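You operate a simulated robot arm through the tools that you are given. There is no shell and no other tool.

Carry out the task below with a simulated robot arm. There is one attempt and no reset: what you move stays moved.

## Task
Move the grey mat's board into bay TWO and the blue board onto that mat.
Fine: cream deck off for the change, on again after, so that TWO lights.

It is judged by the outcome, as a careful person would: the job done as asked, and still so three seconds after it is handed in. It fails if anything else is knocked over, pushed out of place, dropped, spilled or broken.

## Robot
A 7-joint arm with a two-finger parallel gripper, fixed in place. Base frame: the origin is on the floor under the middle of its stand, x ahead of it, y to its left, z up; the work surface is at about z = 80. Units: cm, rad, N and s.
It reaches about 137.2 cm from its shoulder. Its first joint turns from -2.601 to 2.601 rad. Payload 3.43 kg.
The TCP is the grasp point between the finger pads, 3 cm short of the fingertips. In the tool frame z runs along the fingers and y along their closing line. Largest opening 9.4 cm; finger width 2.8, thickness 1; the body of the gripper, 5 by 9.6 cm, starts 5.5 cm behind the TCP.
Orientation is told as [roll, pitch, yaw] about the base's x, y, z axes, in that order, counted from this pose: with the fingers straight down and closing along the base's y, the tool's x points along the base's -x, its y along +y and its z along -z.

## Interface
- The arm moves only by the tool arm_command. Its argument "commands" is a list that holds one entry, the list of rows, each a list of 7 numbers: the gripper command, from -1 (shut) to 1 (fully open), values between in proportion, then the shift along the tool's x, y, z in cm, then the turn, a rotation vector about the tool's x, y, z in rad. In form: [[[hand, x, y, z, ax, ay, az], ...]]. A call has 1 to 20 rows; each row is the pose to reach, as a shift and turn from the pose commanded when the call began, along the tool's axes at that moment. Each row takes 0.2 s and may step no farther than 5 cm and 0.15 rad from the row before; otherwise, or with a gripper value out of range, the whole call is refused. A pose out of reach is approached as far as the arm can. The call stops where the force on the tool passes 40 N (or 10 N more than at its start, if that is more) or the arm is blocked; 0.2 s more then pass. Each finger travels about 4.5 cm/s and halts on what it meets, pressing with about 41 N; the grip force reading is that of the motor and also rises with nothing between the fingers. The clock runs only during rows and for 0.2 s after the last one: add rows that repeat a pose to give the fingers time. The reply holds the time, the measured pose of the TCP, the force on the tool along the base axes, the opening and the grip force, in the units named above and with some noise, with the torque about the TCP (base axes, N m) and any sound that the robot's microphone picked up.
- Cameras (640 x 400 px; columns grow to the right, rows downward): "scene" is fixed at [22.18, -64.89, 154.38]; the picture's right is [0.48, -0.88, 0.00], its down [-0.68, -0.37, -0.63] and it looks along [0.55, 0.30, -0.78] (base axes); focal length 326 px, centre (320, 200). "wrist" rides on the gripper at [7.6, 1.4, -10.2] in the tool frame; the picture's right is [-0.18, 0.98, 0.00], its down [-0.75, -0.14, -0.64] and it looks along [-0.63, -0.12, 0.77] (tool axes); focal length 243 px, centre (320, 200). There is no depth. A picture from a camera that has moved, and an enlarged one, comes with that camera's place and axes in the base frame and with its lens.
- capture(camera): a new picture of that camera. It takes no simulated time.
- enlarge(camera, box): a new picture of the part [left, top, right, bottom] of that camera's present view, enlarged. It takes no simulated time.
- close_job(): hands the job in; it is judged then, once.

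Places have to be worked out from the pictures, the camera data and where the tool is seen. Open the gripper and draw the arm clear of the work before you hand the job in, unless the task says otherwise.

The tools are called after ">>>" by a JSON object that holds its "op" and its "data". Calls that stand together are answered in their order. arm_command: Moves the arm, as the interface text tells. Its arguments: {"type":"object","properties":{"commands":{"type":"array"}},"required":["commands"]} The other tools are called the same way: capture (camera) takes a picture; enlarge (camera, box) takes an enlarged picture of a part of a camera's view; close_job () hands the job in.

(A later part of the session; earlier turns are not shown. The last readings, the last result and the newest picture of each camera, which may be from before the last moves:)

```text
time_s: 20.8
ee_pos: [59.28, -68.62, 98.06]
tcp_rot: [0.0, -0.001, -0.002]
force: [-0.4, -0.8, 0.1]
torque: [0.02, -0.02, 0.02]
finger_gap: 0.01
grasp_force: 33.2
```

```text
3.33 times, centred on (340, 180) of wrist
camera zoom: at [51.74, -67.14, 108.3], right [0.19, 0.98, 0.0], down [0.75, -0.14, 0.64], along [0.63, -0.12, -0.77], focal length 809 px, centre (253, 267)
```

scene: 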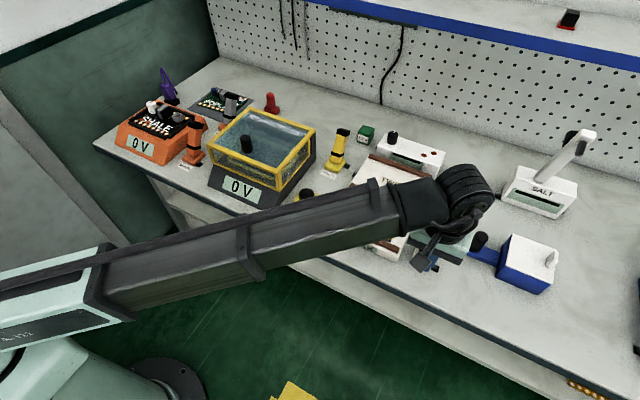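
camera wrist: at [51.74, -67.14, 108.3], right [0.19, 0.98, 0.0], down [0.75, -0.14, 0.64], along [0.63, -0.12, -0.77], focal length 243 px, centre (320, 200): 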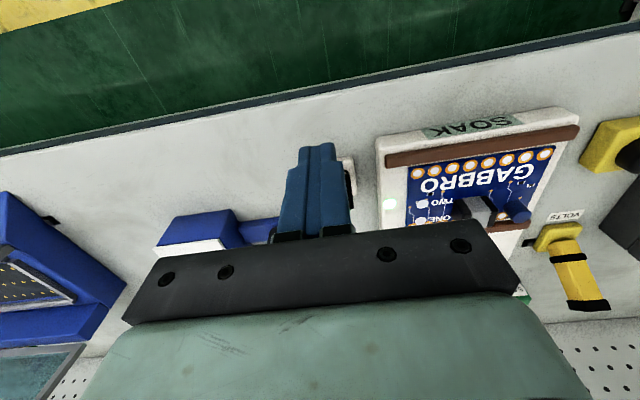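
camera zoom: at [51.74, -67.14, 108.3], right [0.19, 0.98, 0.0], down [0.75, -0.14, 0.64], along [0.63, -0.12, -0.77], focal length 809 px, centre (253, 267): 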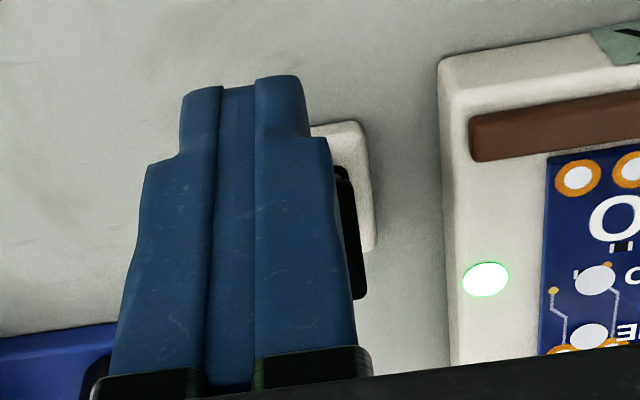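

The cap's left edge peeks out right beside the fingers, so lateral alignment is within half a centimetre. I'll lower the fingertips to about z = 86.5 in front of the cap, with ~4 cm clearance.

>>> {"op": "arm_command", "data": {"commands": [[[-1, 0, 0.3, 2.5, 0, 0, 0], [-1, 0, 0.3, 5.5, 0, 0, 0], [-1, 0, 0.3, 7.5, 0, 0, 0], [-1, 0, 0.3, 8.5, 0, 0, 0], [-1, 0, 0.3, 8.5, 0, 0, 0]]]}}

>>> {"op": "enlarge", "data": {"camera": "wrist", "box": [240, 60, 440, 200]}}

>>> {"op": "enlarge", "data": {"camera": "scene", "box": [340, 180, 500, 290]}}

```text
time_s: 21.9
ee_pos: [59.32, -68.0, 89.8]
tcp_rot: [-0.001, 0.001, -0.001]
force: [0.2, 0.3, -0.7]
torque: [0.04, 0.0, 0.0]
finger_gap: 0.02
grasp_force: 33.6
```

```text
2.86 times, centred on (340, 130) of wrist
camera zoom: at [51.77, -66.58, 99.95], right [0.19, 0.98, 0.0], down [0.75, -0.14, 0.64], along [0.63, -0.12, -0.77], focal length 693 px, centre (263, 400)
```

zoom: 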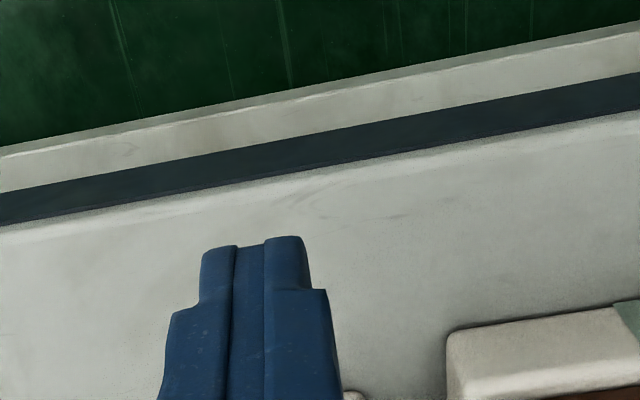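

```text
3.64 times, centred on (420, 235) of scene
camera zoom: at [22.18, -64.89, 154.38], right [0.48, -0.88, 0.0], down [-0.68, -0.37, -0.63], along [0.55, 0.3, -0.78], focal length 1186 px, centre (-44, 73)
```

zoom: 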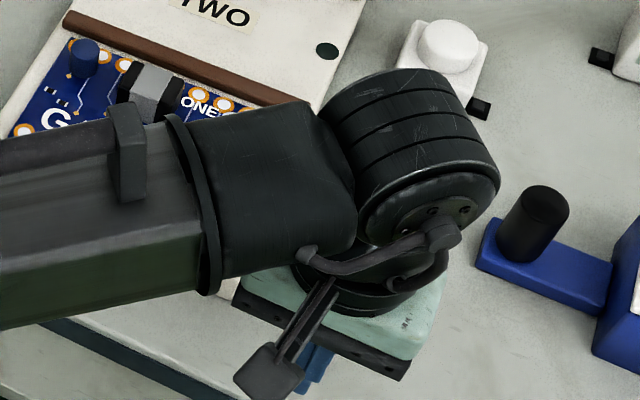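

Clear of the cap still. Now I'll push in +x slowly (1 cm steps) to swing the lever through upright.

>>> {"op": "arm_command", "data": {"commands": [[[-1, -1, 0, 0, 0, 0, 0], [-1, -2, 0, 0, 0, 0, 0], [-1, -3, 0, 0, 0, 0, 0], [-1, -4, 0, 0, 0, 0, 0], [-1, -5, 0, 0, 0, 0, 0], [-1, -6, 0, 0, 0, 0, 0], [-1, -7, 0, 0, 0, 0, 0], [-1, -8, 0, 0, 0, 0, 0], [-1, -9, 0, 0, 0, 0, 0], [-1, -10, 0, 0, 0, 0, 0]]]}}

>>> {"op": "capture", "data": {"camera": "wrist"}}

>>> {"op": "capture", "data": {"camera": "scene"}}

```text
time_s: 24.1
ee_pos: [69.25, -68.19, 89.73]
tcp_rot: [-0.001, 0.0, -0.001]
force: [-6.0, -0.2, 4.1]
torque: [-0.02, 0.14, 0.0]
finger_gap: 0.0
grasp_force: 33.1
```

```text
taken
camera wrist: at [61.72, -66.68, 99.91], right [0.19, 0.98, 0.0], down [0.75, -0.14, 0.64], along [0.63, -0.12, -0.77], focal length 243 px, centre (320, 200)
```

wrist: 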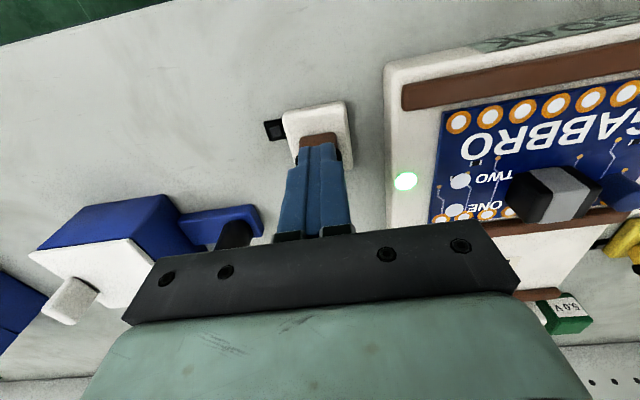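

```text
taken
```

scene: 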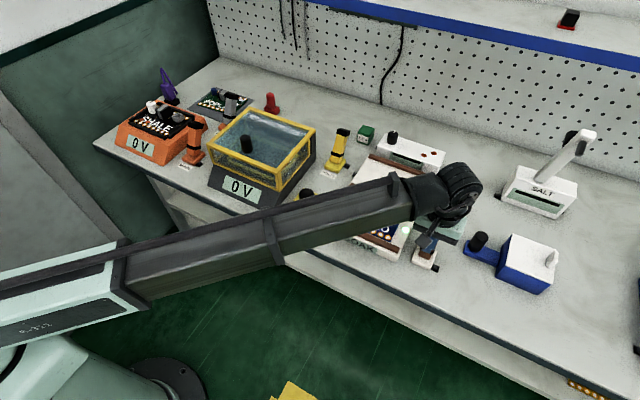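

The lever is moving with about 6 N of resistance and the lamp is still lit. I'll continue the push a few more centimetres.

>>> {"op": "arm_command", "data": {"commands": [[[-1, -0.8, 0, 0, 0, 0, 0], [-1, -1.6, 0, 0, 0, 0, 0], [-1, -2.4, 0, 0, 0, 0, 0], [-1, -3.2, 0, 0, 0, 0, 0], [-1, -3.2, 0, 0, 0, 0, 0]]]}}

>>> {"op": "capture", "data": {"camera": "wrist"}}

>>> {"op": "enlarge", "data": {"camera": "scene", "box": [320, 140, 500, 290]}}

```text
time_s: 25.0
ee_pos: [70.89, -68.05, 89.68]
tcp_rot: [0.0, 0.014, -0.004]
force: [-9.4, 0.4, 10.8]
torque: [0.13, 0.19, -0.08]
finger_gap: 0.0
grasp_force: 32.9
stopped in row 4: the force on the tool passed its limit at 46 N (the readings are from after the stop); the commanded pose is now the measured one
```

```text
taken
camera wrist: at [63.51, -66.69, 100.03], right [0.19, 0.98, 0.0], down [0.76, -0.15, 0.63], along [0.62, -0.12, -0.78], focal length 243 px, centre (320, 200)
```

wrist: 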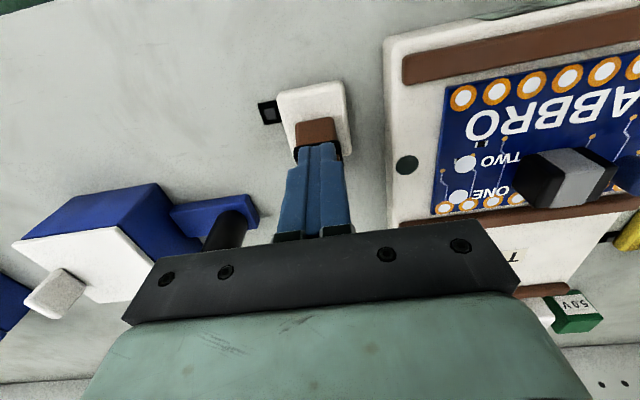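

```text
2.67 times, centred on (410, 215) of scene
camera zoom: at [22.18, -64.89, 154.38], right [0.48, -0.88, 0.0], down [-0.68, -0.37, -0.63], along [0.55, 0.3, -0.78], focal length 870 px, centre (80, 160)
```

zoom: 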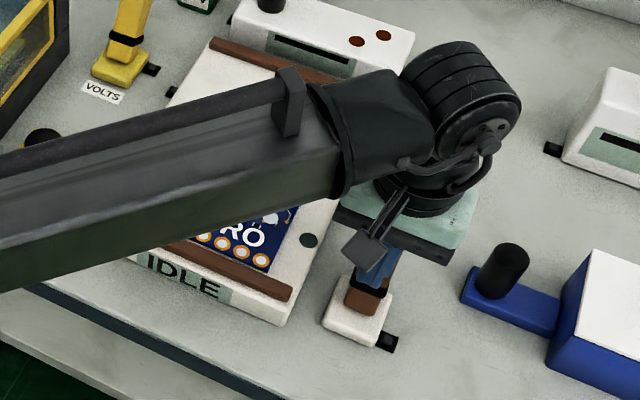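

The lamp of ONE went dark and the deck's display changed from SOAK to IDLE: the deck is off, and the lever hit its end stop. I'll back off, rise, and confirm the lever stays.

>>> {"op": "arm_command", "data": {"commands": [[[-1, 1, 0, 0, 0, 0.014, 0], [-1, 3, 0, 0, 0, 0.014, 0], [-1, 5, 0, 0, 0, 0.014, 0], [-1, 6, 0, -3, 0, 0.014, 0], [-1, 6, 0, -7, 0, 0.014, 0], [-1, 6, 0, -11, 0, 0.014, 0], [-1, 6, 0, -12, 0, 0.014, 0], [-1, 6, 0, -12, 0, 0.014, 0]]]}}

>>> {"op": "capture", "data": {"camera": "wrist"}}

>>> {"op": "capture", "data": {"camera": "scene"}}

```text
time_s: 26.8
ee_pos: [65.3, -68.11, 101.47]
tcp_rot: [0.0, 0.027, -0.006]
force: [0.0, -0.6, -0.3]
torque: [0.01, 0.01, 0.01]
finger_gap: 0.0
grasp_force: 32.6
```

```text
taken
camera wrist: at [58.0, -66.67, 111.92], right [0.19, 0.98, 0.0], down [0.77, -0.15, 0.62], along [0.61, -0.12, -0.78], focal length 243 px, centre (320, 200)
```

wrist: 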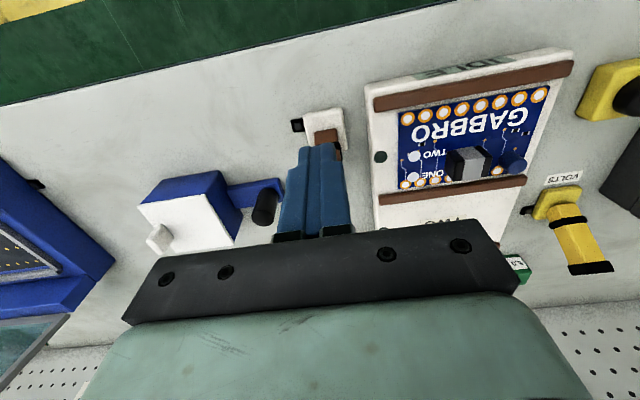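

```text
taken
```

scene: 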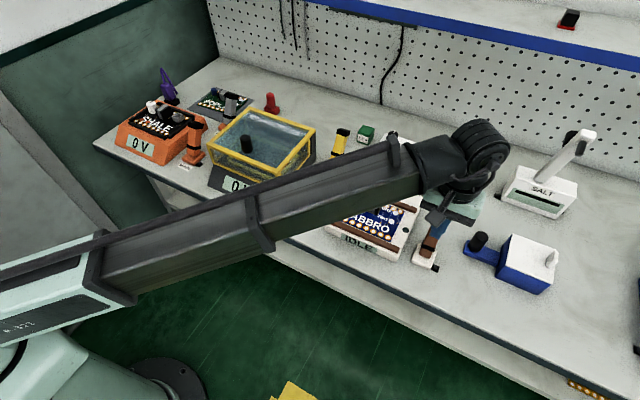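

The lever stays tipped back and the deck shows IDLE. Now I'll head for POPLAR: first back to a larger radius at z ≈ 110, levelling the tool, yawing to +0.07 and pre-opening to about 5.9 cm.

>>> {"op": "arm_command", "data": {"commands": [[[-0.5, -2, 1.5, -2, 0, -0.01, -0.03], [0, -5, 4, -4.5, 0, -0.02, -0.06], [0.25, -8.5, 6.5, -6, 0, -0.027, -0.076], [0.25, -12.2, 9, -7.5, 0, -0.027, -0.076], [0.25, -16, 11.5, -8.5, 0, -0.027, -0.076], [0.25, -19.8, 14.2, -8.5, 0, -0.027, -0.076], [0.25, -22.7, 16, -8.5, 0, -0.027, -0.076], [0.25, -22.7, 16, -8.5, 0, -0.027, -0.076]]]}}

>>> {"op": "capture", "data": {"camera": "scene"}}

```text
time_s: 28.6
ee_pos: [88.39, -52.25, 109.69]
tcp_rot: [0.002, -0.002, 0.069]
force: [0.5, 1.1, -0.3]
torque: [0.01, -0.02, 0.02]
finger_gap: 5.89
grasp_force: 0.2
```

```text
taken
```

scene: 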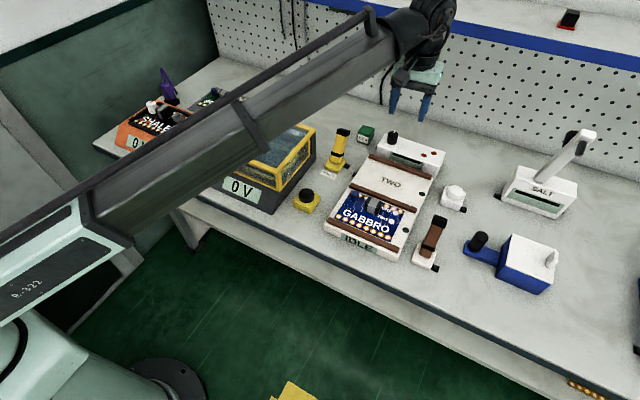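

The lever is clearly tipped back now and the deck reads IDLE. I'll swing along the arc to hover above POPLAR's block.

>>> {"op": "arm_command", "data": {"commands": [[[0.25, -1.205, 2.924, 0, 0, 0, 0], [0.25, -2.998, 7.11, 0, 0, 0, 0], [0.25, -4.797, 11.396, 0, 0, 0, 0], [0.25, -6.598, 15.682, 0, 0, 0, 0], [0.25, -8.398, 19.968, 0, 0, 0, 0], [0.25, -10.005, 24.367, 0, 0, 0, 0], [0.25, -11.413, 28.78, 0, 0, 0, 0], [0.25, -12.628, 33.307, 0, 0, 0, 0], [0.25, -13.644, 37.848, 0, 0, 0, 0], [0.25, -14.56, 42.396, 0, 0, 0, 0], [0.25, -15.376, 46.95, 0, 0, 0, 0], [0.25, -16.093, 51.511, 0, 0, 0, 0], [0.25, -16.709, 56.08, 0, 0, 0, 0], [0.25, -17.226, 60.655, 0, 0, 0, 0], [0.25, -17.644, 65.237, 0, 0, 0, 0], [0.25, -17.934, 69.427, 0, 0, 0, 0], [0.25, -18.068, 71.372, 0, 0, 0, 0], [0.25, -18.068, 71.372, 0, 0, 0, 0]]]}}

>>> {"op": "capture", "data": {"camera": "wrist"}}

```text
time_s: 32.4
ee_pos: [101.09, 20.51, 109.59]
tcp_rot: [0.002, -0.001, 0.07]
force: [-0.8, -0.9, -0.6]
torque: [0.0, 0.04, 0.0]
finger_gap: 5.86
grasp_force: 0.1
```

```text
taken
camera wrist: at [93.45, 21.27, 119.9], right [0.11, 0.99, 0.0], down [0.76, -0.09, 0.64], along [0.64, -0.07, -0.77], focal length 243 px, centre (320, 200)
```

wrist: 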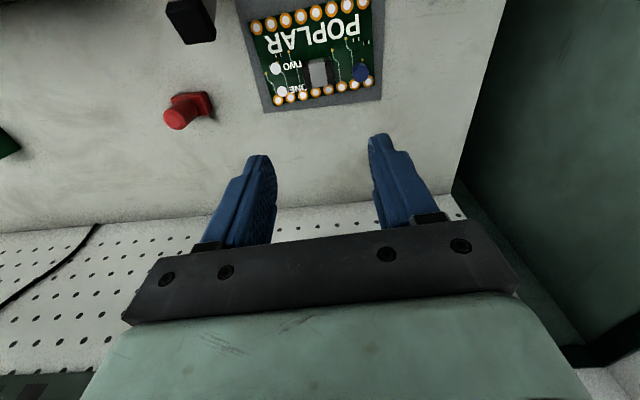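

The block appears almost exactly beneath the TCP. I'll descend to z ≈ 93 and re-check with an enlarged view.

>>> {"op": "arm_command", "data": {"commands": [[[0.25, 0, 0, 3, 0, 0, 0], [0.25, 0, 0, 7, 0, 0, 0], [0.25, 0, 0, 11, 0, 0, 0], [0.25, 0, 0, 14.5, 0, 0, 0], [0.25, 0, 0, 16.5, 0, 0, 0], [0.25, 0, 0, 16.5, 0, 0, 0]]]}}

>>> {"op": "capture", "data": {"camera": "wrist"}}

>>> {"op": "enlarge", "data": {"camera": "wrist", "box": [230, 60, 410, 180]}}

```text
time_s: 33.8
ee_pos: [101.21, 20.16, 93.27]
tcp_rot: [0.001, -0.002, 0.072]
force: [0.6, 0.6, 0.8]
torque: [0.0, 0.0, 0.02]
finger_gap: 5.87
grasp_force: 0.1
```

```text
taken
camera wrist: at [93.59, 21.11, 103.45], right [0.11, 0.99, 0.0], down [0.76, -0.09, 0.64], along [0.64, -0.07, -0.77], focal length 243 px, centre (320, 200)
```

wrist: 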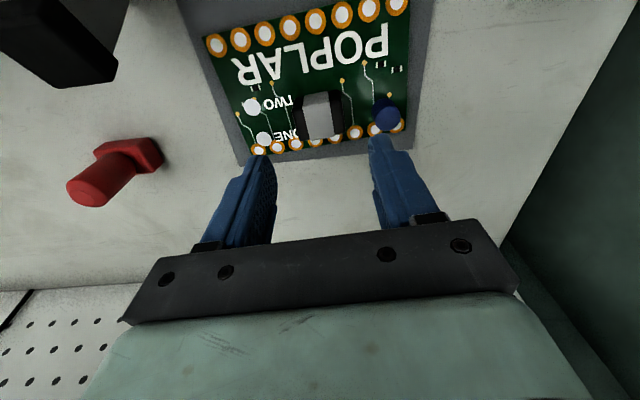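

```text
3.33 times, centred on (320, 120) of wrist
camera zoom: at [93.59, 21.11, 103.45], right [0.11, 0.99, 0.0], down [0.76, -0.09, 0.64], along [0.64, -0.07, -0.77], focal length 809 px, centre (320, 467)
```

zoom: 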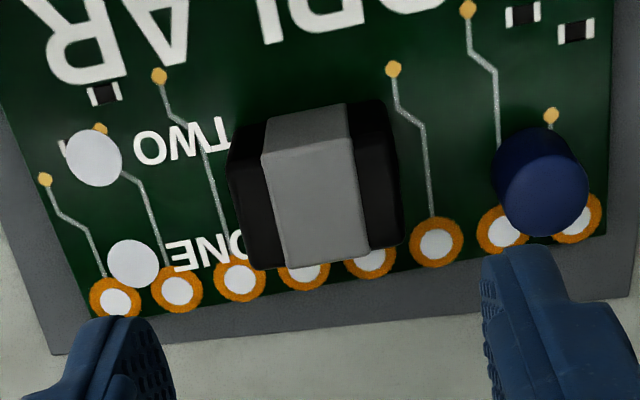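

The block is within 0.3 cm of centre. I'll nudge +0.28 cm in x, −0.1 in y and descend so the fingertips end just above the board surface (TCP z ≈ 84.5).

>>> {"op": "arm_command", "data": {"commands": [[[0.25, -0.28, -0.1, 1, 0, 0, 0], [0.25, -0.28, -0.1, 3.5, 0, 0, 0], [0.25, -0.28, -0.1, 6, 0, 0, 0], [0.25, -0.28, -0.1, 7.5, 0, 0, 0], [0.25, -0.28, -0.1, 8.3, 0, 0, 0], [0.25, -0.28, -0.1, 8.75, 0, 0, 0], [0.25, -0.28, -0.1, 8.75, 0, 0, 0]]]}}

>>> {"op": "capture", "data": {"camera": "wrist"}}

>>> {"op": "enlarge", "data": {"camera": "wrist", "box": [230, 90, 410, 210]}}

>>> {"op": "enlarge", "data": {"camera": "scene", "box": [160, 50, 290, 140]}}

```text
time_s: 35.4
ee_pos: [101.42, 20.0, 84.48]
tcp_rot: [0.003, -0.001, 0.071]
force: [0.2, -0.3, -0.1]
torque: [0.0, -0.04, -0.02]
finger_gap: 5.88
grasp_force: 0.0
```

```text
taken
camera wrist: at [93.81, 20.9, 94.7], right [0.11, 0.99, 0.0], down [0.76, -0.09, 0.64], along [0.64, -0.07, -0.77], focal length 243 px, centre (320, 200)
```

wrist: 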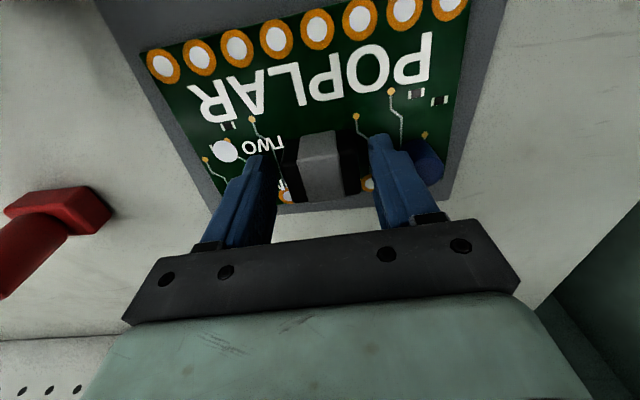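

```text
3.33 times, centred on (320, 150) of wrist
camera zoom: at [93.81, 20.9, 94.7], right [0.11, 0.99, 0.0], down [0.76, -0.09, 0.64], along [0.64, -0.07, -0.77], focal length 809 px, centre (320, 367)
```

zoom: 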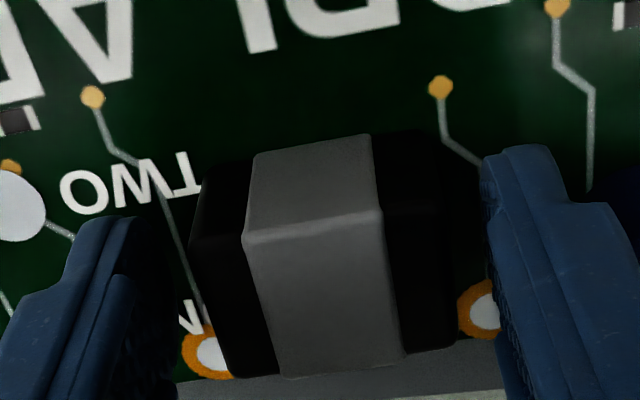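

```text
4.44 times, centred on (225, 95) of scene
camera zoom: at [22.18, -64.89, 154.38], right [0.48, -0.88, 0.0], down [-0.68, -0.37, -0.63], along [0.55, 0.3, -0.78], focal length 1450 px, centre (742, 667)
```

zoom: 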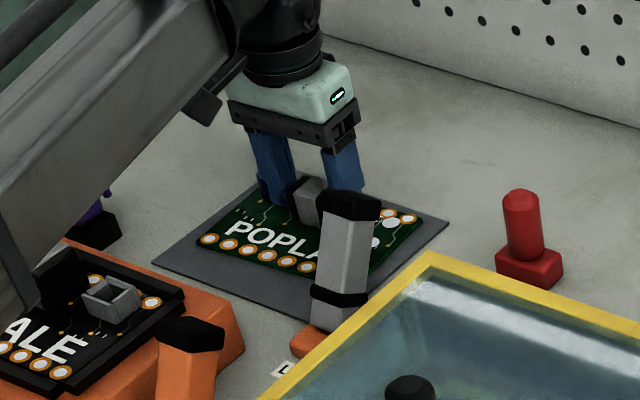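

Fingers straddle the block with room to spare. Closing the gripper on it.

>>> {"op": "arm_command", "data": {"commands": [[[-0.1, 0, 0, 0, 0, 0, 0], [-1, 0, 0, 0, 0, 0, 0], [-1, 0, 0, 0, 0, 0, 0], [-1, 0, 0, 0, 0, 0, 0], [-1, 0, 0, 0, 0, 0, 0]]]}}

>>> {"op": "capture", "data": {"camera": "wrist"}}

```text
time_s: 36.6
ee_pos: [101.35, 20.1, 84.55]
tcp_rot: [0.001, -0.002, 0.072]
force: [0.5, 0.7, 0.5]
torque: [-0.09, -0.01, 0.04]
finger_gap: 4.1
grasp_force: 41.4
```

```text
taken
camera wrist: at [93.81, 20.89, 94.72], right [0.11, 0.99, 0.0], down [0.76, -0.09, 0.64], along [0.64, -0.07, -0.77], focal length 243 px, centre (320, 200)
```

wrist: 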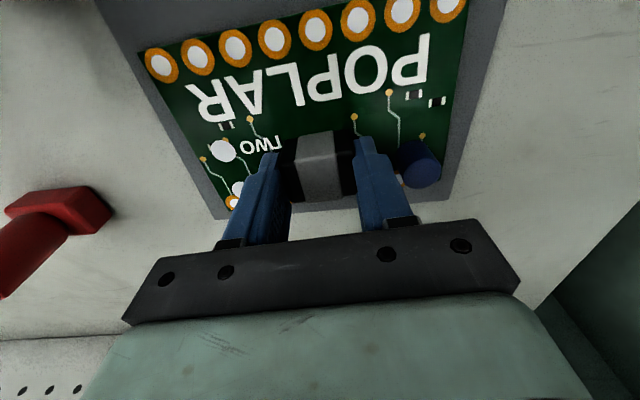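

Firm grip: 4.1 cm opening, 41 N. I'll lift slowly straight up and check the board hangs level.

>>> {"op": "arm_command", "data": {"commands": [[[-1, 0, 0, -0.5, 0, 0, 0], [-1, 0, 0, -1.5, 0, 0, 0], [-1, 0, 0, -3, 0, 0, 0], [-1, 0, 0, -5, 0, 0, 0], [-1, 0, 0, -8, 0, 0, 0], [-1, 0, 0, -11, 0, 0, 0], [-1, 0, 0, -14, 0, 0, 0], [-1, 0, 0, -17, 0, 0, 0], [-1, 0, 0, -20, 0, 0, 0], [-1, 0, 0, -23, 0, 0, 0], [-1, 0, 0, -25, 0, 0, 0], [-1, 0, 0, -25.5, 0, 0, 0], [-1, 0, 0, -25.5, 0, 0, 0]]]}}

>>> {"op": "capture", "data": {"camera": "wrist"}}

>>> {"op": "capture", "data": {"camera": "scene"}}

```text
time_s: 39.4
ee_pos: [101.54, 20.15, 109.97]
tcp_rot: [0.002, 0.001, 0.07]
force: [-0.1, -0.3, -0.1]
torque: [-0.05, 0.01, 0.0]
finger_gap: 4.1
grasp_force: 41.2
```

```text
taken
camera wrist: at [93.9, 20.97, 120.25], right [0.11, 0.99, 0.0], down [0.76, -0.09, 0.64], along [0.64, -0.07, -0.77], focal length 243 px, centre (320, 200)
```

wrist: 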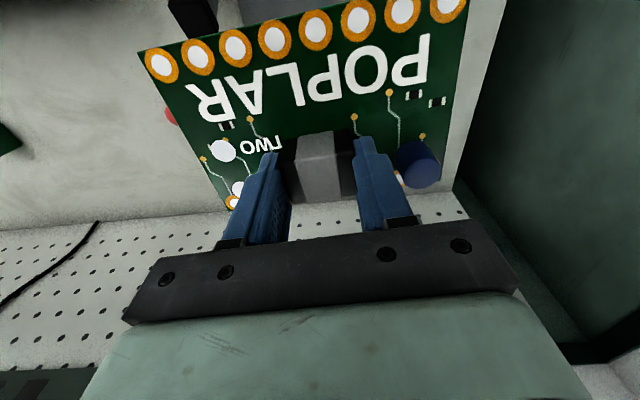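

```text
taken
```

scene: 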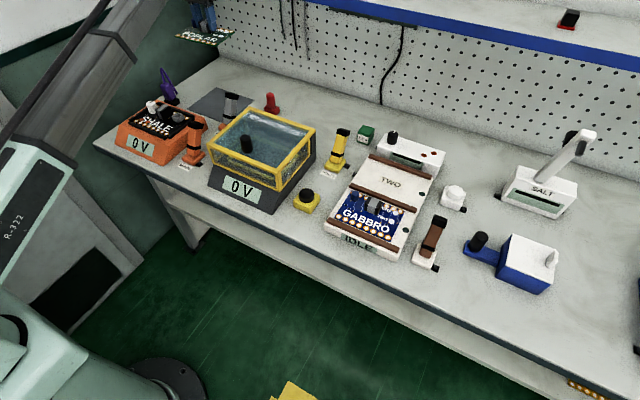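

POPLAR is held level and unmoved in the grip, and the mat is now empty. I'll carry it along the arc at z ≈ 110 to above bay TWO, rotating to the deck's orientation (yaw ≈ 0).

>>> {"op": "arm_command", "data": {"commands": [[[-1, 0.14, -1.995, 0, 0, 0, 0], [-1, 0.384, -5.487, 0, 0, 0, 0], [-1, 0.685, -9.776, 0, 0, 0, 0], [-1, 0.993, -14.165, 0, 0, 0, 0], [-1, 1.307, -18.654, 0, 0, 0, 0], [-1, 1.821, -23.129, 0, 0, 0, 0.007], [-1, 2.535, -27.59, 0, 0, 0, 0.014], [-1, 3.448, -32.037, 0, 0, 0, 0.021], [-1, 4.46, -36.477, 0, 0, 0, 0.028], [-1, 5.566, -40.81, 0, 0, 0, 0.035], [-1, 6.771, -45.137, 0, 0, 0, 0.042], [-1, 8.07, -49.356, 0, 0, 0, 0.049], [-1, 9.468, -53.569, 0, 0, 0, 0.056], [-1, 10.958, -57.675, 0, 0, 0, 0.063], [-1, 12.449, -61.781, 0, 0, 0, 0.07], [-1, 13.918, -65.587, 0, 0, 0, 0.07], [-1, 15.24, -68.702, 0, 0, 0, 0.07], [-1, 15.957, -70.356, 0, 0, 0, 0.07], [-1, 16.092, -70.848, 0, 0, 0, 0.07], [-1, 16.092, -70.848, 0, 0, 0, 0.07]]]}}

>>> {"op": "capture", "data": {"camera": "wrist"}}

>>> {"op": "capture", "data": {"camera": "scene"}}

```text
time_s: 43.6
ee_pos: [90.4, -51.58, 109.84]
tcp_rot: [0.003, -0.002, 0.001]
force: [0.5, -0.3, -1.1]
torque: [0.0, -0.01, 0.01]
finger_gap: 4.09
grasp_force: 41.2
```

```text
taken
camera wrist: at [82.8, -50.25, 120.04], right [0.18, 0.98, 0.0], down [0.75, -0.14, 0.64], along [0.63, -0.12, -0.77], focal length 243 px, centre (320, 200)
```

wrist: 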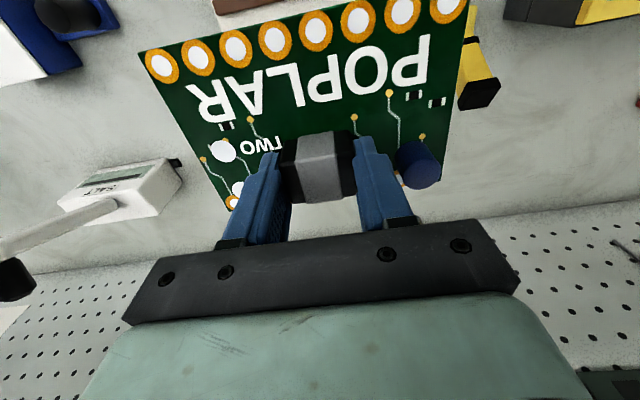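

```text
taken
```

scene: 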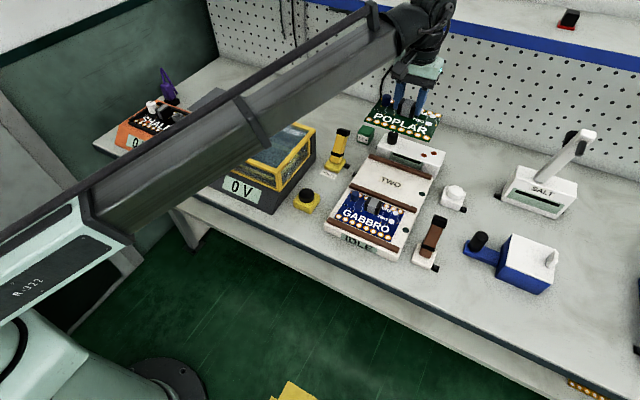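

POPLAR hovers above bay TWO. I'll descend to about 4 cm above the deck and check alignment with the rails.

>>> {"op": "arm_command", "data": {"commands": [[[-1, 0, 0, 2, 0, 0, 0], [-1, 0, 0, 5.5, 0, 0, 0], [-1, 0, 0, 9.5, 0, 0, 0], [-1, 0, 0, 13, 0, 0, 0], [-1, 0, 0, 16, 0, 0, 0], [-1, 0, 0, 17.8, 0, 0, 0], [-1, 0, 0, 17.8, 0, 0, 0]]]}}

>>> {"op": "capture", "data": {"camera": "wrist"}}

>>> {"op": "enlarge", "data": {"camera": "scene", "box": [320, 100, 480, 220]}}

```text
time_s: 45.2
ee_pos: [90.4, -51.46, 91.92]
tcp_rot: [0.001, -0.002, 0.0]
force: [0.4, 0.1, -1.2]
torque: [0.0, -0.01, -0.02]
finger_gap: 4.09
grasp_force: 41.2
```

```text
taken
camera wrist: at [82.93, -50.14, 102.19], right [0.18, 0.98, 0.0], down [0.75, -0.14, 0.64], along [0.63, -0.12, -0.77], focal length 243 px, centre (320, 200)
```

wrist: 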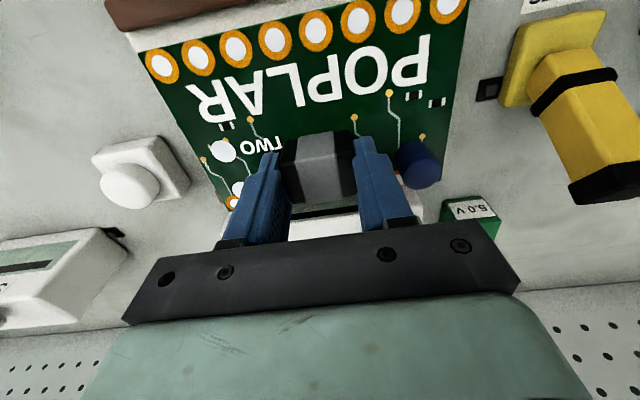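

```text
3.33 times, centred on (400, 160) of scene
camera zoom: at [22.18, -64.89, 154.38], right [0.48, -0.88, 0.0], down [-0.68, -0.37, -0.63], along [0.55, 0.3, -0.78], focal length 1087 px, centre (53, 333)
```

zoom: 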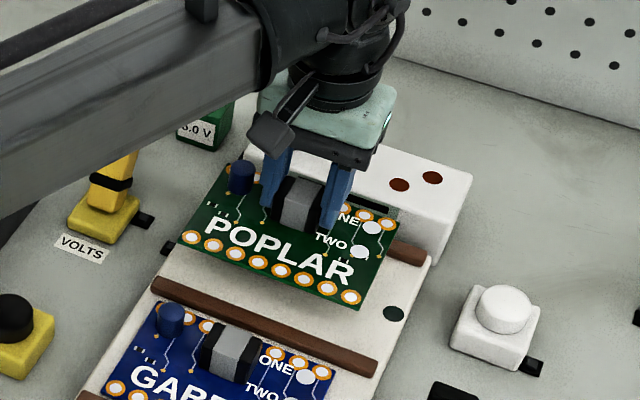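

Board is level with matching orientation; expected clearance is ~0.75 cm to the middle rail and ~1.2 cm to the rear rail, the same as GABBRO has in ONE. I'll lower to about 1 cm above the deck and look again.

>>> {"op": "arm_command", "data": {"commands": [[[-1, 0, 0, 1, 0, 0, 0], [-1, 0, 0, 2, 0, 0, 0], [-1, 0, 0, 2.8, 0, 0, 0], [-1, 0, 0, 3.2, 0, 0, 0], [-1, 0, 0, 3.2, 0, 0, 0]]]}}

>>> {"op": "enlarge", "data": {"camera": "scene", "box": [330, 130, 450, 220]}}

>>> {"op": "enlarge", "data": {"camera": "wrist", "box": [90, 0, 500, 230]}}

```text
time_s: 46.4
ee_pos: [90.46, -51.68, 88.76]
tcp_rot: [0.002, -0.001, -0.001]
force: [0.0, -0.5, -1.9]
torque: [-0.02, 0.0, 0.0]
finger_gap: 4.1
grasp_force: 41.5
```

```text
4.44 times, centred on (390, 175) of scene
camera zoom: at [22.18, -64.89, 154.38], right [0.48, -0.88, 0.0], down [-0.68, -0.37, -0.63], along [0.55, 0.3, -0.78], focal length 1450 px, centre (9, 311)
```

zoom: 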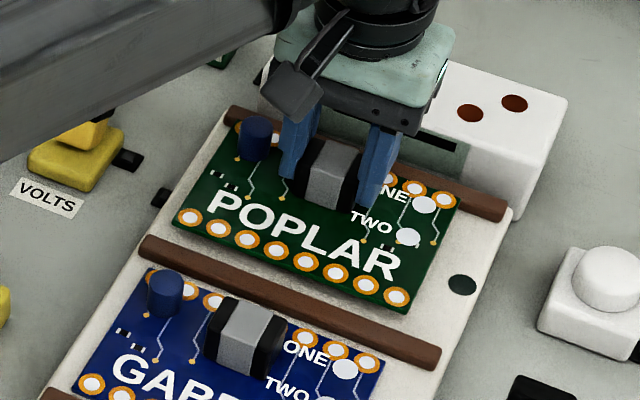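

```text
1.56 times, centred on (295, 115) of wrist
camera zoom: at [82.96, -50.24, 98.99], right [0.18, 0.98, 0.0], down [0.75, -0.14, 0.64], along [0.63, -0.12, -0.77], focal length 379 px, centre (359, 333)
```

zoom: 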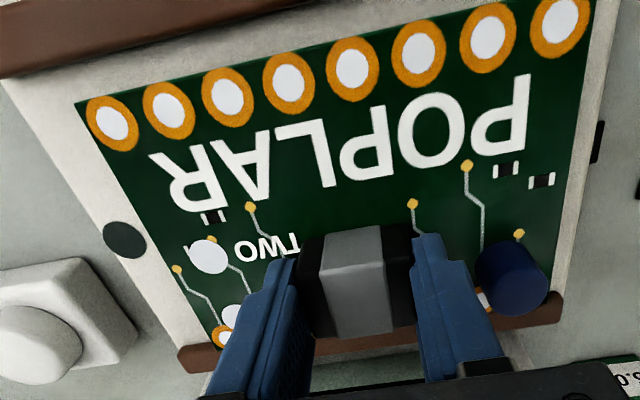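

POPLAR sits nicely between the rails, parallel to them. Lowering gently in small steps, watching for the contact force.

>>> {"op": "arm_command", "data": {"commands": [[[-1, 0, 0, 0.3, 0, 0, 0], [-1, 0, 0, 0.6, 0, 0, 0], [-1, 0, 0, 0.8, 0, 0, 0], [-1, 0, 0, 0.8, 0, 0, 0]]]}}

>>> {"op": "arm_command", "data": {"commands": [[[-1, 0, 0, 0.15, 0, 0, 0], [-1, 0, 0, 0.3, 0, 0, 0], [-1, 0, 0, 0.3, 0, 0, 0]]]}}

```text
time_s: 47.4
ee_pos: [90.47, -51.74, 87.9]
tcp_rot: [0.002, -0.001, 0.001]
force: [-0.7, 0.2, -1.1]
torque: [-0.01, -0.02, 0.01]
finger_gap: 4.11
grasp_force: 41.0
```

```text
time_s: 48.2
ee_pos: [90.44, -51.72, 87.72]
tcp_rot: [0.001, -0.001, -0.001]
force: [-0.3, -0.7, -1.3]
torque: [-0.02, 0.0, 0.0]
finger_gap: 4.1
grasp_force: 40.9
```

No contact yet at z ≈ 87.7; continuing down in 0.1–0.15 cm steps.

>>> {"op": "arm_command", "data": {"commands": [[[-1, 0, 0, 0.1, 0, 0, 0], [-1, 0, 0, 0.2, 0, 0, 0], [-1, 0, 0, 0.2, 0, 0, 0]]]}}

>>> {"op": "arm_command", "data": {"commands": [[[-1, 0, 0, 0.1, 0, 0, 0], [-1, 0, 0, 0.2, 0, 0, 0], [-1, 0, 0, 0.2, 0, 0, 0]]]}}

```text
time_s: 49.0
ee_pos: [90.42, -51.64, 87.62]
tcp_rot: [0.003, -0.002, 0.001]
force: [-1.0, -1.0, 6.2]
torque: [-0.24, 0.24, -0.01]
finger_gap: 4.12
grasp_force: 41.5
```

```text
time_s: 49.8
ee_pos: [90.47, -51.49, 87.44]
tcp_rot: [0.002, -0.004, 0.002]
force: [-0.7, 2.7, 32.5]
torque: [0.06, 0.74, -0.06]
finger_gap: 4.1
grasp_force: 40.7
```

Contact: force rose to 32 N, so the board is seated on the deck. I'll ease up 0.17 cm to unload, then open the fingers to about 5.9 cm.

>>> {"op": "arm_command", "data": {"commands": [[[-1, 0, 0, -0.17, 0, 0, 0], [-1, 0, 0, -0.17, 0, 0, 0], [-0.05, 0, 0, -0.17, 0, 0, 0], [0.1, 0, 0, -0.17, 0, 0, 0], [0.25, 0, 0, -0.17, 0, 0, 0], [0.25, 0, 0, -0.17, 0, 0, 0]]]}}

>>> {"op": "enlarge", "data": {"camera": "wrist", "box": [90, 0, 500, 230]}}

>>> {"op": "enlarge", "data": {"camera": "scene", "box": [330, 130, 450, 220]}}

```text
time_s: 51.2
ee_pos: [90.47, -51.66, 87.42]
tcp_rot: [0.002, 0.001, -0.001]
force: [0.3, -1.1, 0.4]
torque: [0.01, -0.02, 0.0]
finger_gap: 5.88
grasp_force: 0.1
```

```text
1.56 times, centred on (295, 115) of wrist
camera zoom: at [82.91, -50.28, 97.73], right [0.18, 0.98, 0.0], down [0.75, -0.14, 0.64], along [0.63, -0.12, -0.77], focal length 379 px, centre (359, 333)
```

zoom: 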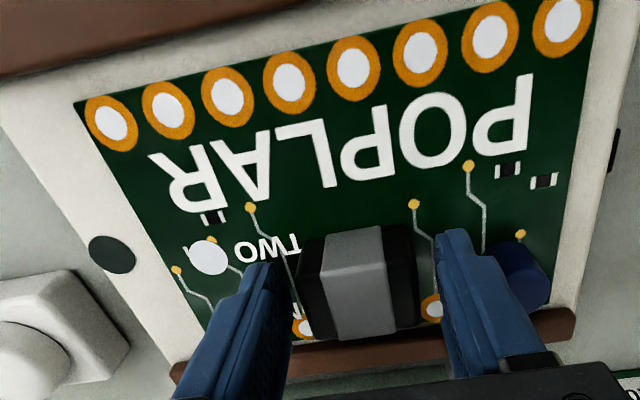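

```text
4.44 times, centred on (390, 175) of scene
camera zoom: at [22.18, -64.89, 154.38], right [0.48, -0.88, 0.0], down [-0.68, -0.37, -0.63], along [0.55, 0.3, -0.78], focal length 1450 px, centre (9, 311)
```

zoom: 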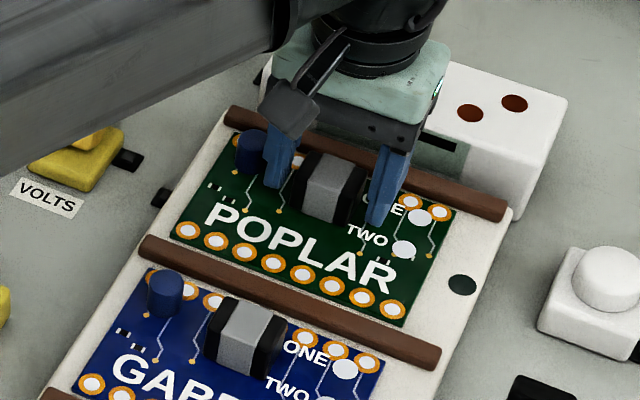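

POPLAR is seated in bay TWO, released cleanly. I'll rise 8 cm and move over GABBRO's block (about 14 cm toward the front).

>>> {"op": "arm_command", "data": {"commands": [[[0.25, 0, 0, -1, 0, 0, 0], [0.25, 0, 0, -3.5, 0, 0, 0], [0.25, 0, 0, -7, 0, 0, 0], [0.25, 1, 0, -8, 0, 0, 0], [0.25, 4, 0, -8, 0, 0, 0], [0.25, 7.5, 0, -8, 0, 0, 0], [0.25, 11, 0, -8, 0, 0, 0], [0.25, 13.5, 0, -8, 0, 0, 0], [0.25, 14, 0, -8, 0, 0, 0], [0.25, 14, 0, -8, 0, 0, 0]]]}}

>>> {"op": "capture", "data": {"camera": "wrist"}}

>>> {"op": "enlarge", "data": {"camera": "wrist", "box": [230, 60, 410, 180]}}

```text
time_s: 53.4
ee_pos: [76.55, -51.83, 95.41]
tcp_rot: [0.003, -0.002, 0.0]
force: [0.1, 0.0, 0.0]
torque: [-0.02, 0.03, 0.0]
finger_gap: 5.88
grasp_force: 0.1
```

```text
taken
camera wrist: at [68.92, -50.39, 105.68], right [0.18, 0.98, 0.0], down [0.75, -0.14, 0.64], along [0.63, -0.12, -0.77], focal length 243 px, centre (320, 200)
```

wrist: 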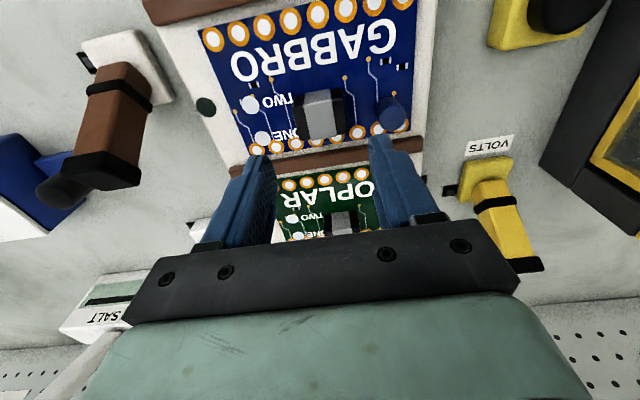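

```text
3.33 times, centred on (320, 120) of wrist
camera zoom: at [68.92, -50.39, 105.68], right [0.18, 0.98, 0.0], down [0.75, -0.14, 0.64], along [0.63, -0.12, -0.77], focal length 809 px, centre (320, 467)
```

zoom: 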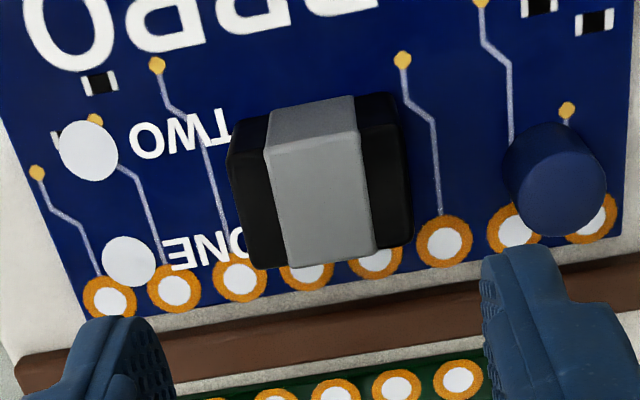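

GABBRO's block is within 0.1 cm of centre below the TCP. I'll apply a tiny correction and descend to z ≈ 87.5.

>>> {"op": "arm_command", "data": {"commands": [[[0.25, 0.08, -0.05, 1, 0, 0, 0.01], [0.25, 0.08, -0.05, 3.5, 0, 0, 0.01], [0.25, 0.08, -0.05, 5.5, 0, 0, 0.01], [0.25, 0.08, -0.05, 7, 0, 0, 0.01], [0.25, 0.08, -0.05, 7.6, 0, 0, 0.01], [0.25, 0.08, -0.05, 7.9, 0, 0, 0.01], [0.25, 0.08, -0.05, 7.9, 0, 0, 0.01]]]}}

>>> {"op": "capture", "data": {"camera": "wrist"}}

>>> {"op": "enlarge", "data": {"camera": "wrist", "box": [230, 90, 410, 210]}}

```text
time_s: 55.0
ee_pos: [76.41, -51.76, 87.58]
tcp_rot: [0.002, -0.002, -0.009]
force: [0.1, -0.1, 0.9]
torque: [0.05, 0.0, 0.0]
finger_gap: 5.89
grasp_force: 0.1
```

```text
taken
camera wrist: at [68.89, -50.23, 97.71], right [0.19, 0.98, 0.0], down [0.75, -0.15, 0.64], along [0.63, -0.12, -0.77], focal length 243 px, centre (320, 200)
```

wrist: 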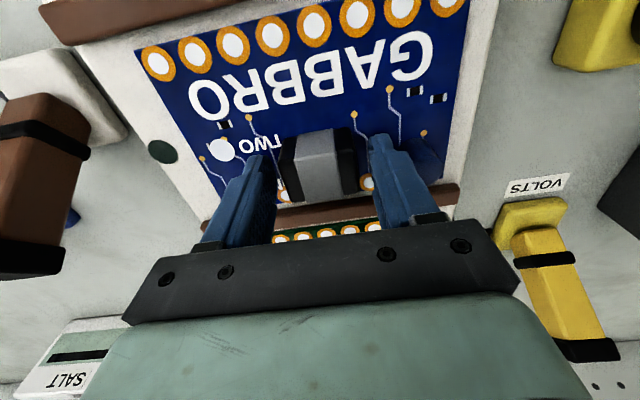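

```text
3.33 times, centred on (320, 150) of wrist
camera zoom: at [68.89, -50.23, 97.71], right [0.19, 0.98, 0.0], down [0.75, -0.15, 0.64], along [0.63, -0.12, -0.77], focal length 809 px, centre (320, 367)
```

zoom: 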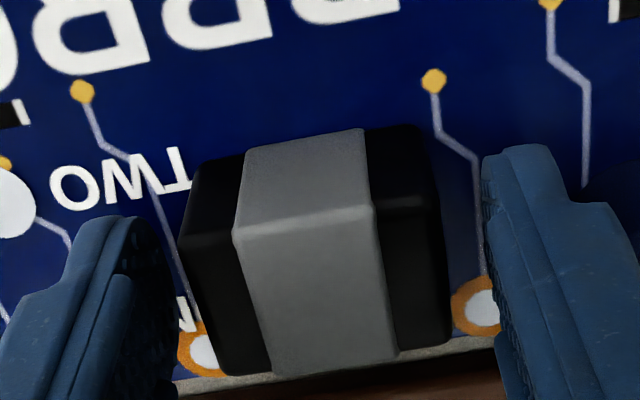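

The block is about 0.15 cm toward the right-hand (−y) finger; I'll shift slightly, then close.

>>> {"op": "arm_command", "data": {"commands": [[[0.25, 0, -0.13, 0, 0, 0, 0], [0.25, 0, -0.13, 0, 0, 0, 0], [-0.1, 0, -0.13, 0, 0, 0, 0], [-1, 0, -0.13, 0, 0, 0, 0], [-1, 0, -0.13, 0, 0, 0, 0], [-1, 0, -0.13, 0, 0, 0, 0], [-1, 0, -0.13, 0, 0, 0, 0]]]}}

>>> {"op": "capture", "data": {"camera": "wrist"}}

```text
time_s: 56.6
ee_pos: [76.57, -51.91, 87.46]
tcp_rot: [0.002, -0.004, -0.009]
force: [-0.1, 0.8, 0.5]
torque: [-0.13, 0.03, 0.06]
finger_gap: 4.09
grasp_force: 41.2
```

```text
taken
camera wrist: at [68.87, -50.33, 97.72], right [0.19, 0.98, 0.0], down [0.75, -0.15, 0.64], along [0.63, -0.12, -0.77], focal length 243 px, centre (320, 200)
```

wrist: 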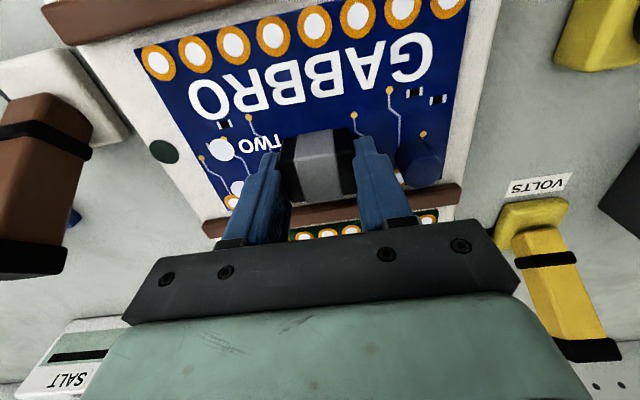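

GABBRO is gripped firmly (4.09 cm, 41 N) in the same relation as POPLAR was. Lifting straight up, then outward and up to transit height.

>>> {"op": "arm_command", "data": {"commands": [[[-1, 0, 0, -0.5, 0, 0, 0], [-1, 0, 0, -1.5, 0, 0, 0], [-1, 0, 0, -3, 0, 0, 0], [-1, 0, 0, -5.5, 0, 0, 0], [-1, 0, 0, -8.5, 0, 0, 0], [-1, 0, 0, -11, 0, 0, 0], [-1, -1, 0, -12.5, 0, 0, 0], [-1, -3.5, 0, -15, 0, 0, 0], [-1, -6.5, 0, -17.5, 0, 0, 0], [-1, -9.5, 0, -20, 0, 0, 0], [-1, -11.5, 0, -22, 0, 0, 0], [-1, -11.5, 0, -22.5, 0, 0, 0], [-1, -11.5, 0, -22.5, 0, 0, 0]]]}}

>>> {"op": "capture", "data": {"camera": "wrist"}}

>>> {"op": "capture", "data": {"camera": "scene"}}

```text
time_s: 59.4
ee_pos: [87.87, -51.9, 110.04]
tcp_rot: [0.001, 0.001, -0.009]
force: [0.9, 0.0, -1.2]
torque: [-0.05, 0.0, 0.01]
finger_gap: 4.09
grasp_force: 41.0
```

```text
taken
camera wrist: at [80.4, -50.54, 120.27], right [0.19, 0.98, 0.0], down [0.75, -0.15, 0.64], along [0.63, -0.12, -0.77], focal length 243 px, centre (320, 200)
```

wrist: 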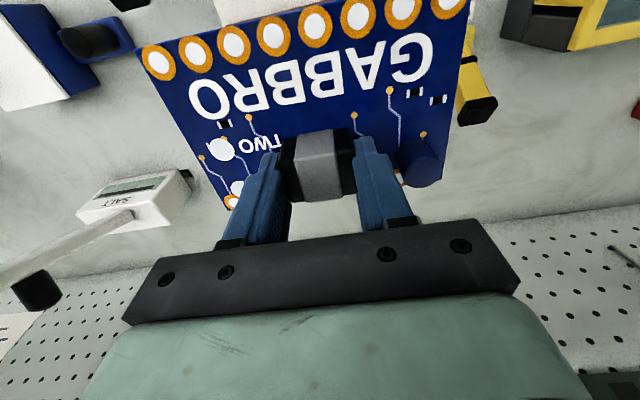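

```text
taken
```

scene: 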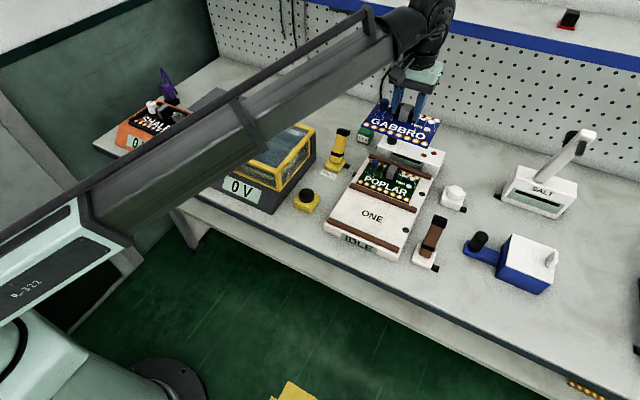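

Both placements look right so far: POPLAR in TWO, bay ONE empty. Now carrying GABBRO along the arc to above the mat, turning to the mat's yaw of 0.07.

>>> {"op": "arm_command", "data": {"commands": [[[-1, -0.973, 3.009, 0, 0, 0, 0], [-1, -2.434, 7.323, 0, 0, 0, 0], [-1, -3.895, 11.736, 0, 0, 0, 0], [-1, -5.355, 16.15, 0, 0, 0, 0], [-1, -6.816, 20.563, 0, 0, 0, -0.008], [-1, -8.075, 25.075, 0, 0, 0, -0.016], [-1, -9.235, 29.586, 0, 0, 0, -0.024], [-1, -10.193, 34.195, 0, 0, 0, -0.032], [-1, -10.952, 38.802, 0, 0, 0, -0.04], [-1, -11.61, 43.408, 0, 0, 0, -0.048], [-1, -12.069, 48.013, 0, 0, 0, -0.056], [-1, -12.428, 52.616, 0, 0, 0, -0.064], [-1, -12.686, 57.219, 0, 0, 0, -0.072], [-1, -12.845, 61.821, 0, 0, 0, -0.079], [-1, -12.856, 66.121, 0, 0, 0, -0.079], [-1, -12.822, 69.921, 0, 0, 0, -0.079], [-1, -12.806, 71.721, 0, 0, 0, -0.079], [-1, -12.802, 72.101, 0, 0, 0, -0.079], [-1, -12.802, 72.101, 0, 0, 0, -0.079]]]}}

>>> {"op": "capture", "data": {"camera": "wrist"}}

>>> {"op": "capture", "data": {"camera": "scene"}}

```text
time_s: 63.4
ee_pos: [101.31, 20.2, 109.99]
tcp_rot: [0.003, -0.002, 0.07]
force: [0.2, -0.6, -2.6]
torque: [0.03, 0.01, 0.0]
finger_gap: 4.1
grasp_force: 40.9
```

```text
taken
camera wrist: at [93.67, 21.07, 120.28], right [0.12, 0.99, 0.0], down [0.76, -0.09, 0.64], along [0.64, -0.07, -0.77], focal length 243 px, centre (320, 200)
```

wrist: 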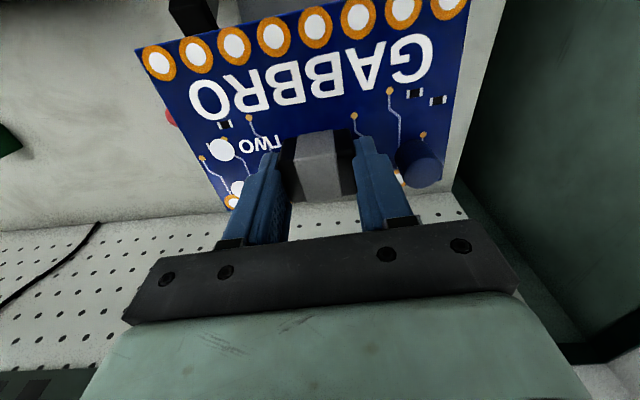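

```text
taken
```

scene: 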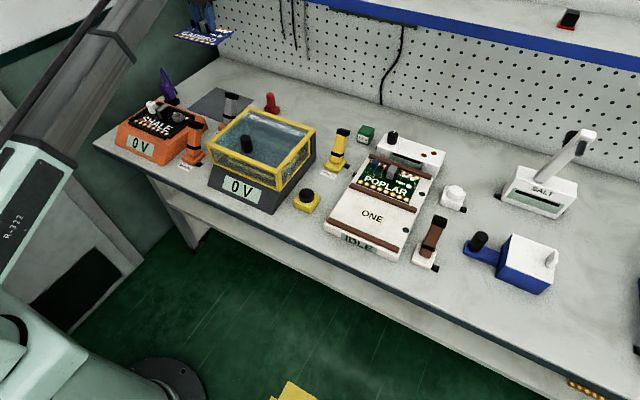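

Positioned over the mat with GABBRO steady in the grip. Descending to about 1.7 cm above the mat, then checking.

>>> {"op": "arm_command", "data": {"commands": [[[-1, 0, 0, 2, 0, 0, 0], [-1, 0, 0, 5.5, 0, 0, 0], [-1, 0, 0, 9.5, 0, 0, 0], [-1, 0, 0, 13.5, 0, 0, 0], [-1, 0, 0, 17, 0, 0, 0], [-1, 0, 0, 20, 0, 0, 0], [-1, 0, 0, 22, 0, 0, 0], [-1, 0, 0, 23.3, 0, 0, 0], [-1, 0, 0, 23.8, 0, 0, 0], [-1, 0, 0, 23.8, 0, 0, 0]]]}}

>>> {"op": "capture", "data": {"camera": "wrist"}}

>>> {"op": "enlarge", "data": {"camera": "scene", "box": [160, 50, 290, 140]}}

```text
time_s: 65.6
ee_pos: [101.41, 20.08, 86.4]
tcp_rot: [0.001, -0.001, 0.07]
force: [0.2, -0.3, -1.3]
torque: [-0.03, -0.01, 0.01]
finger_gap: 4.1
grasp_force: 40.8
```

```text
taken
camera wrist: at [93.85, 20.95, 96.64], right [0.12, 0.99, 0.0], down [0.76, -0.09, 0.64], along [0.64, -0.07, -0.77], focal length 243 px, centre (320, 200)
```

wrist: 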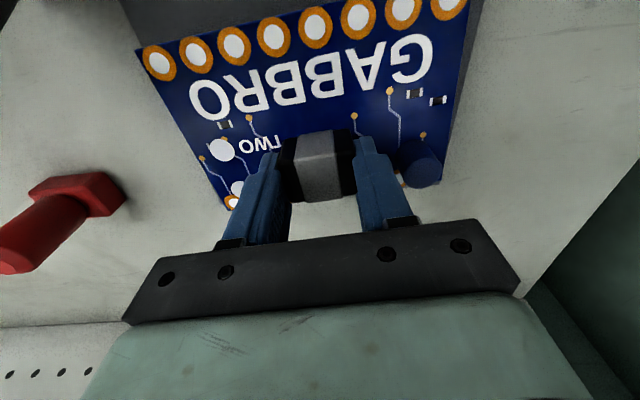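

```text
4.44 times, centred on (225, 95) of scene
camera zoom: at [22.18, -64.89, 154.38], right [0.48, -0.88, 0.0], down [-0.68, -0.37, -0.63], along [0.55, 0.3, -0.78], focal length 1450 px, centre (742, 667)
```

zoom: 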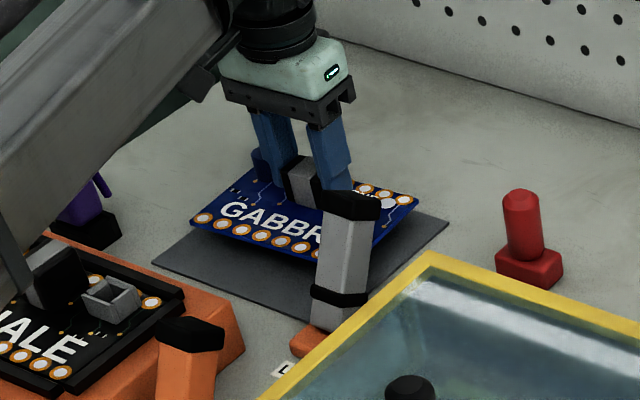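

GABBRO is over the mat in the pose POPLAR had. Lowering to just above contact, then in small steps.

>>> {"op": "arm_command", "data": {"commands": [[[-1, 0, 0, 0.5, 0, 0, 0], [-1, 0, 0, 1, 0, 0, 0], [-1, 0, 0, 1.4, 0, 0, 0], [-1, 0, 0, 1.6, 0, 0, 0], [-1, 0, 0, 1.6, 0, 0, 0]]]}}

>>> {"op": "arm_command", "data": {"commands": [[[-1, 0, 0, 0.1, 0, 0, 0], [-1, 0, 0, 0.2, 0, 0, 0], [-1, 0, 0, 0.2, 0, 0, 0]]]}}

```text
time_s: 66.8
ee_pos: [101.31, 20.09, 84.86]
tcp_rot: [0.002, -0.001, 0.071]
force: [0.4, -0.2, -1.5]
torque: [0.0, 0.01, -0.01]
finger_gap: 4.11
grasp_force: 41.1
```

```text
time_s: 67.6
ee_pos: [101.33, 20.13, 84.64]
tcp_rot: [0.002, -0.003, 0.07]
force: [-0.3, 0.1, -1.3]
torque: [0.0, 0.01, -0.04]
finger_gap: 4.07
grasp_force: 41.0
```

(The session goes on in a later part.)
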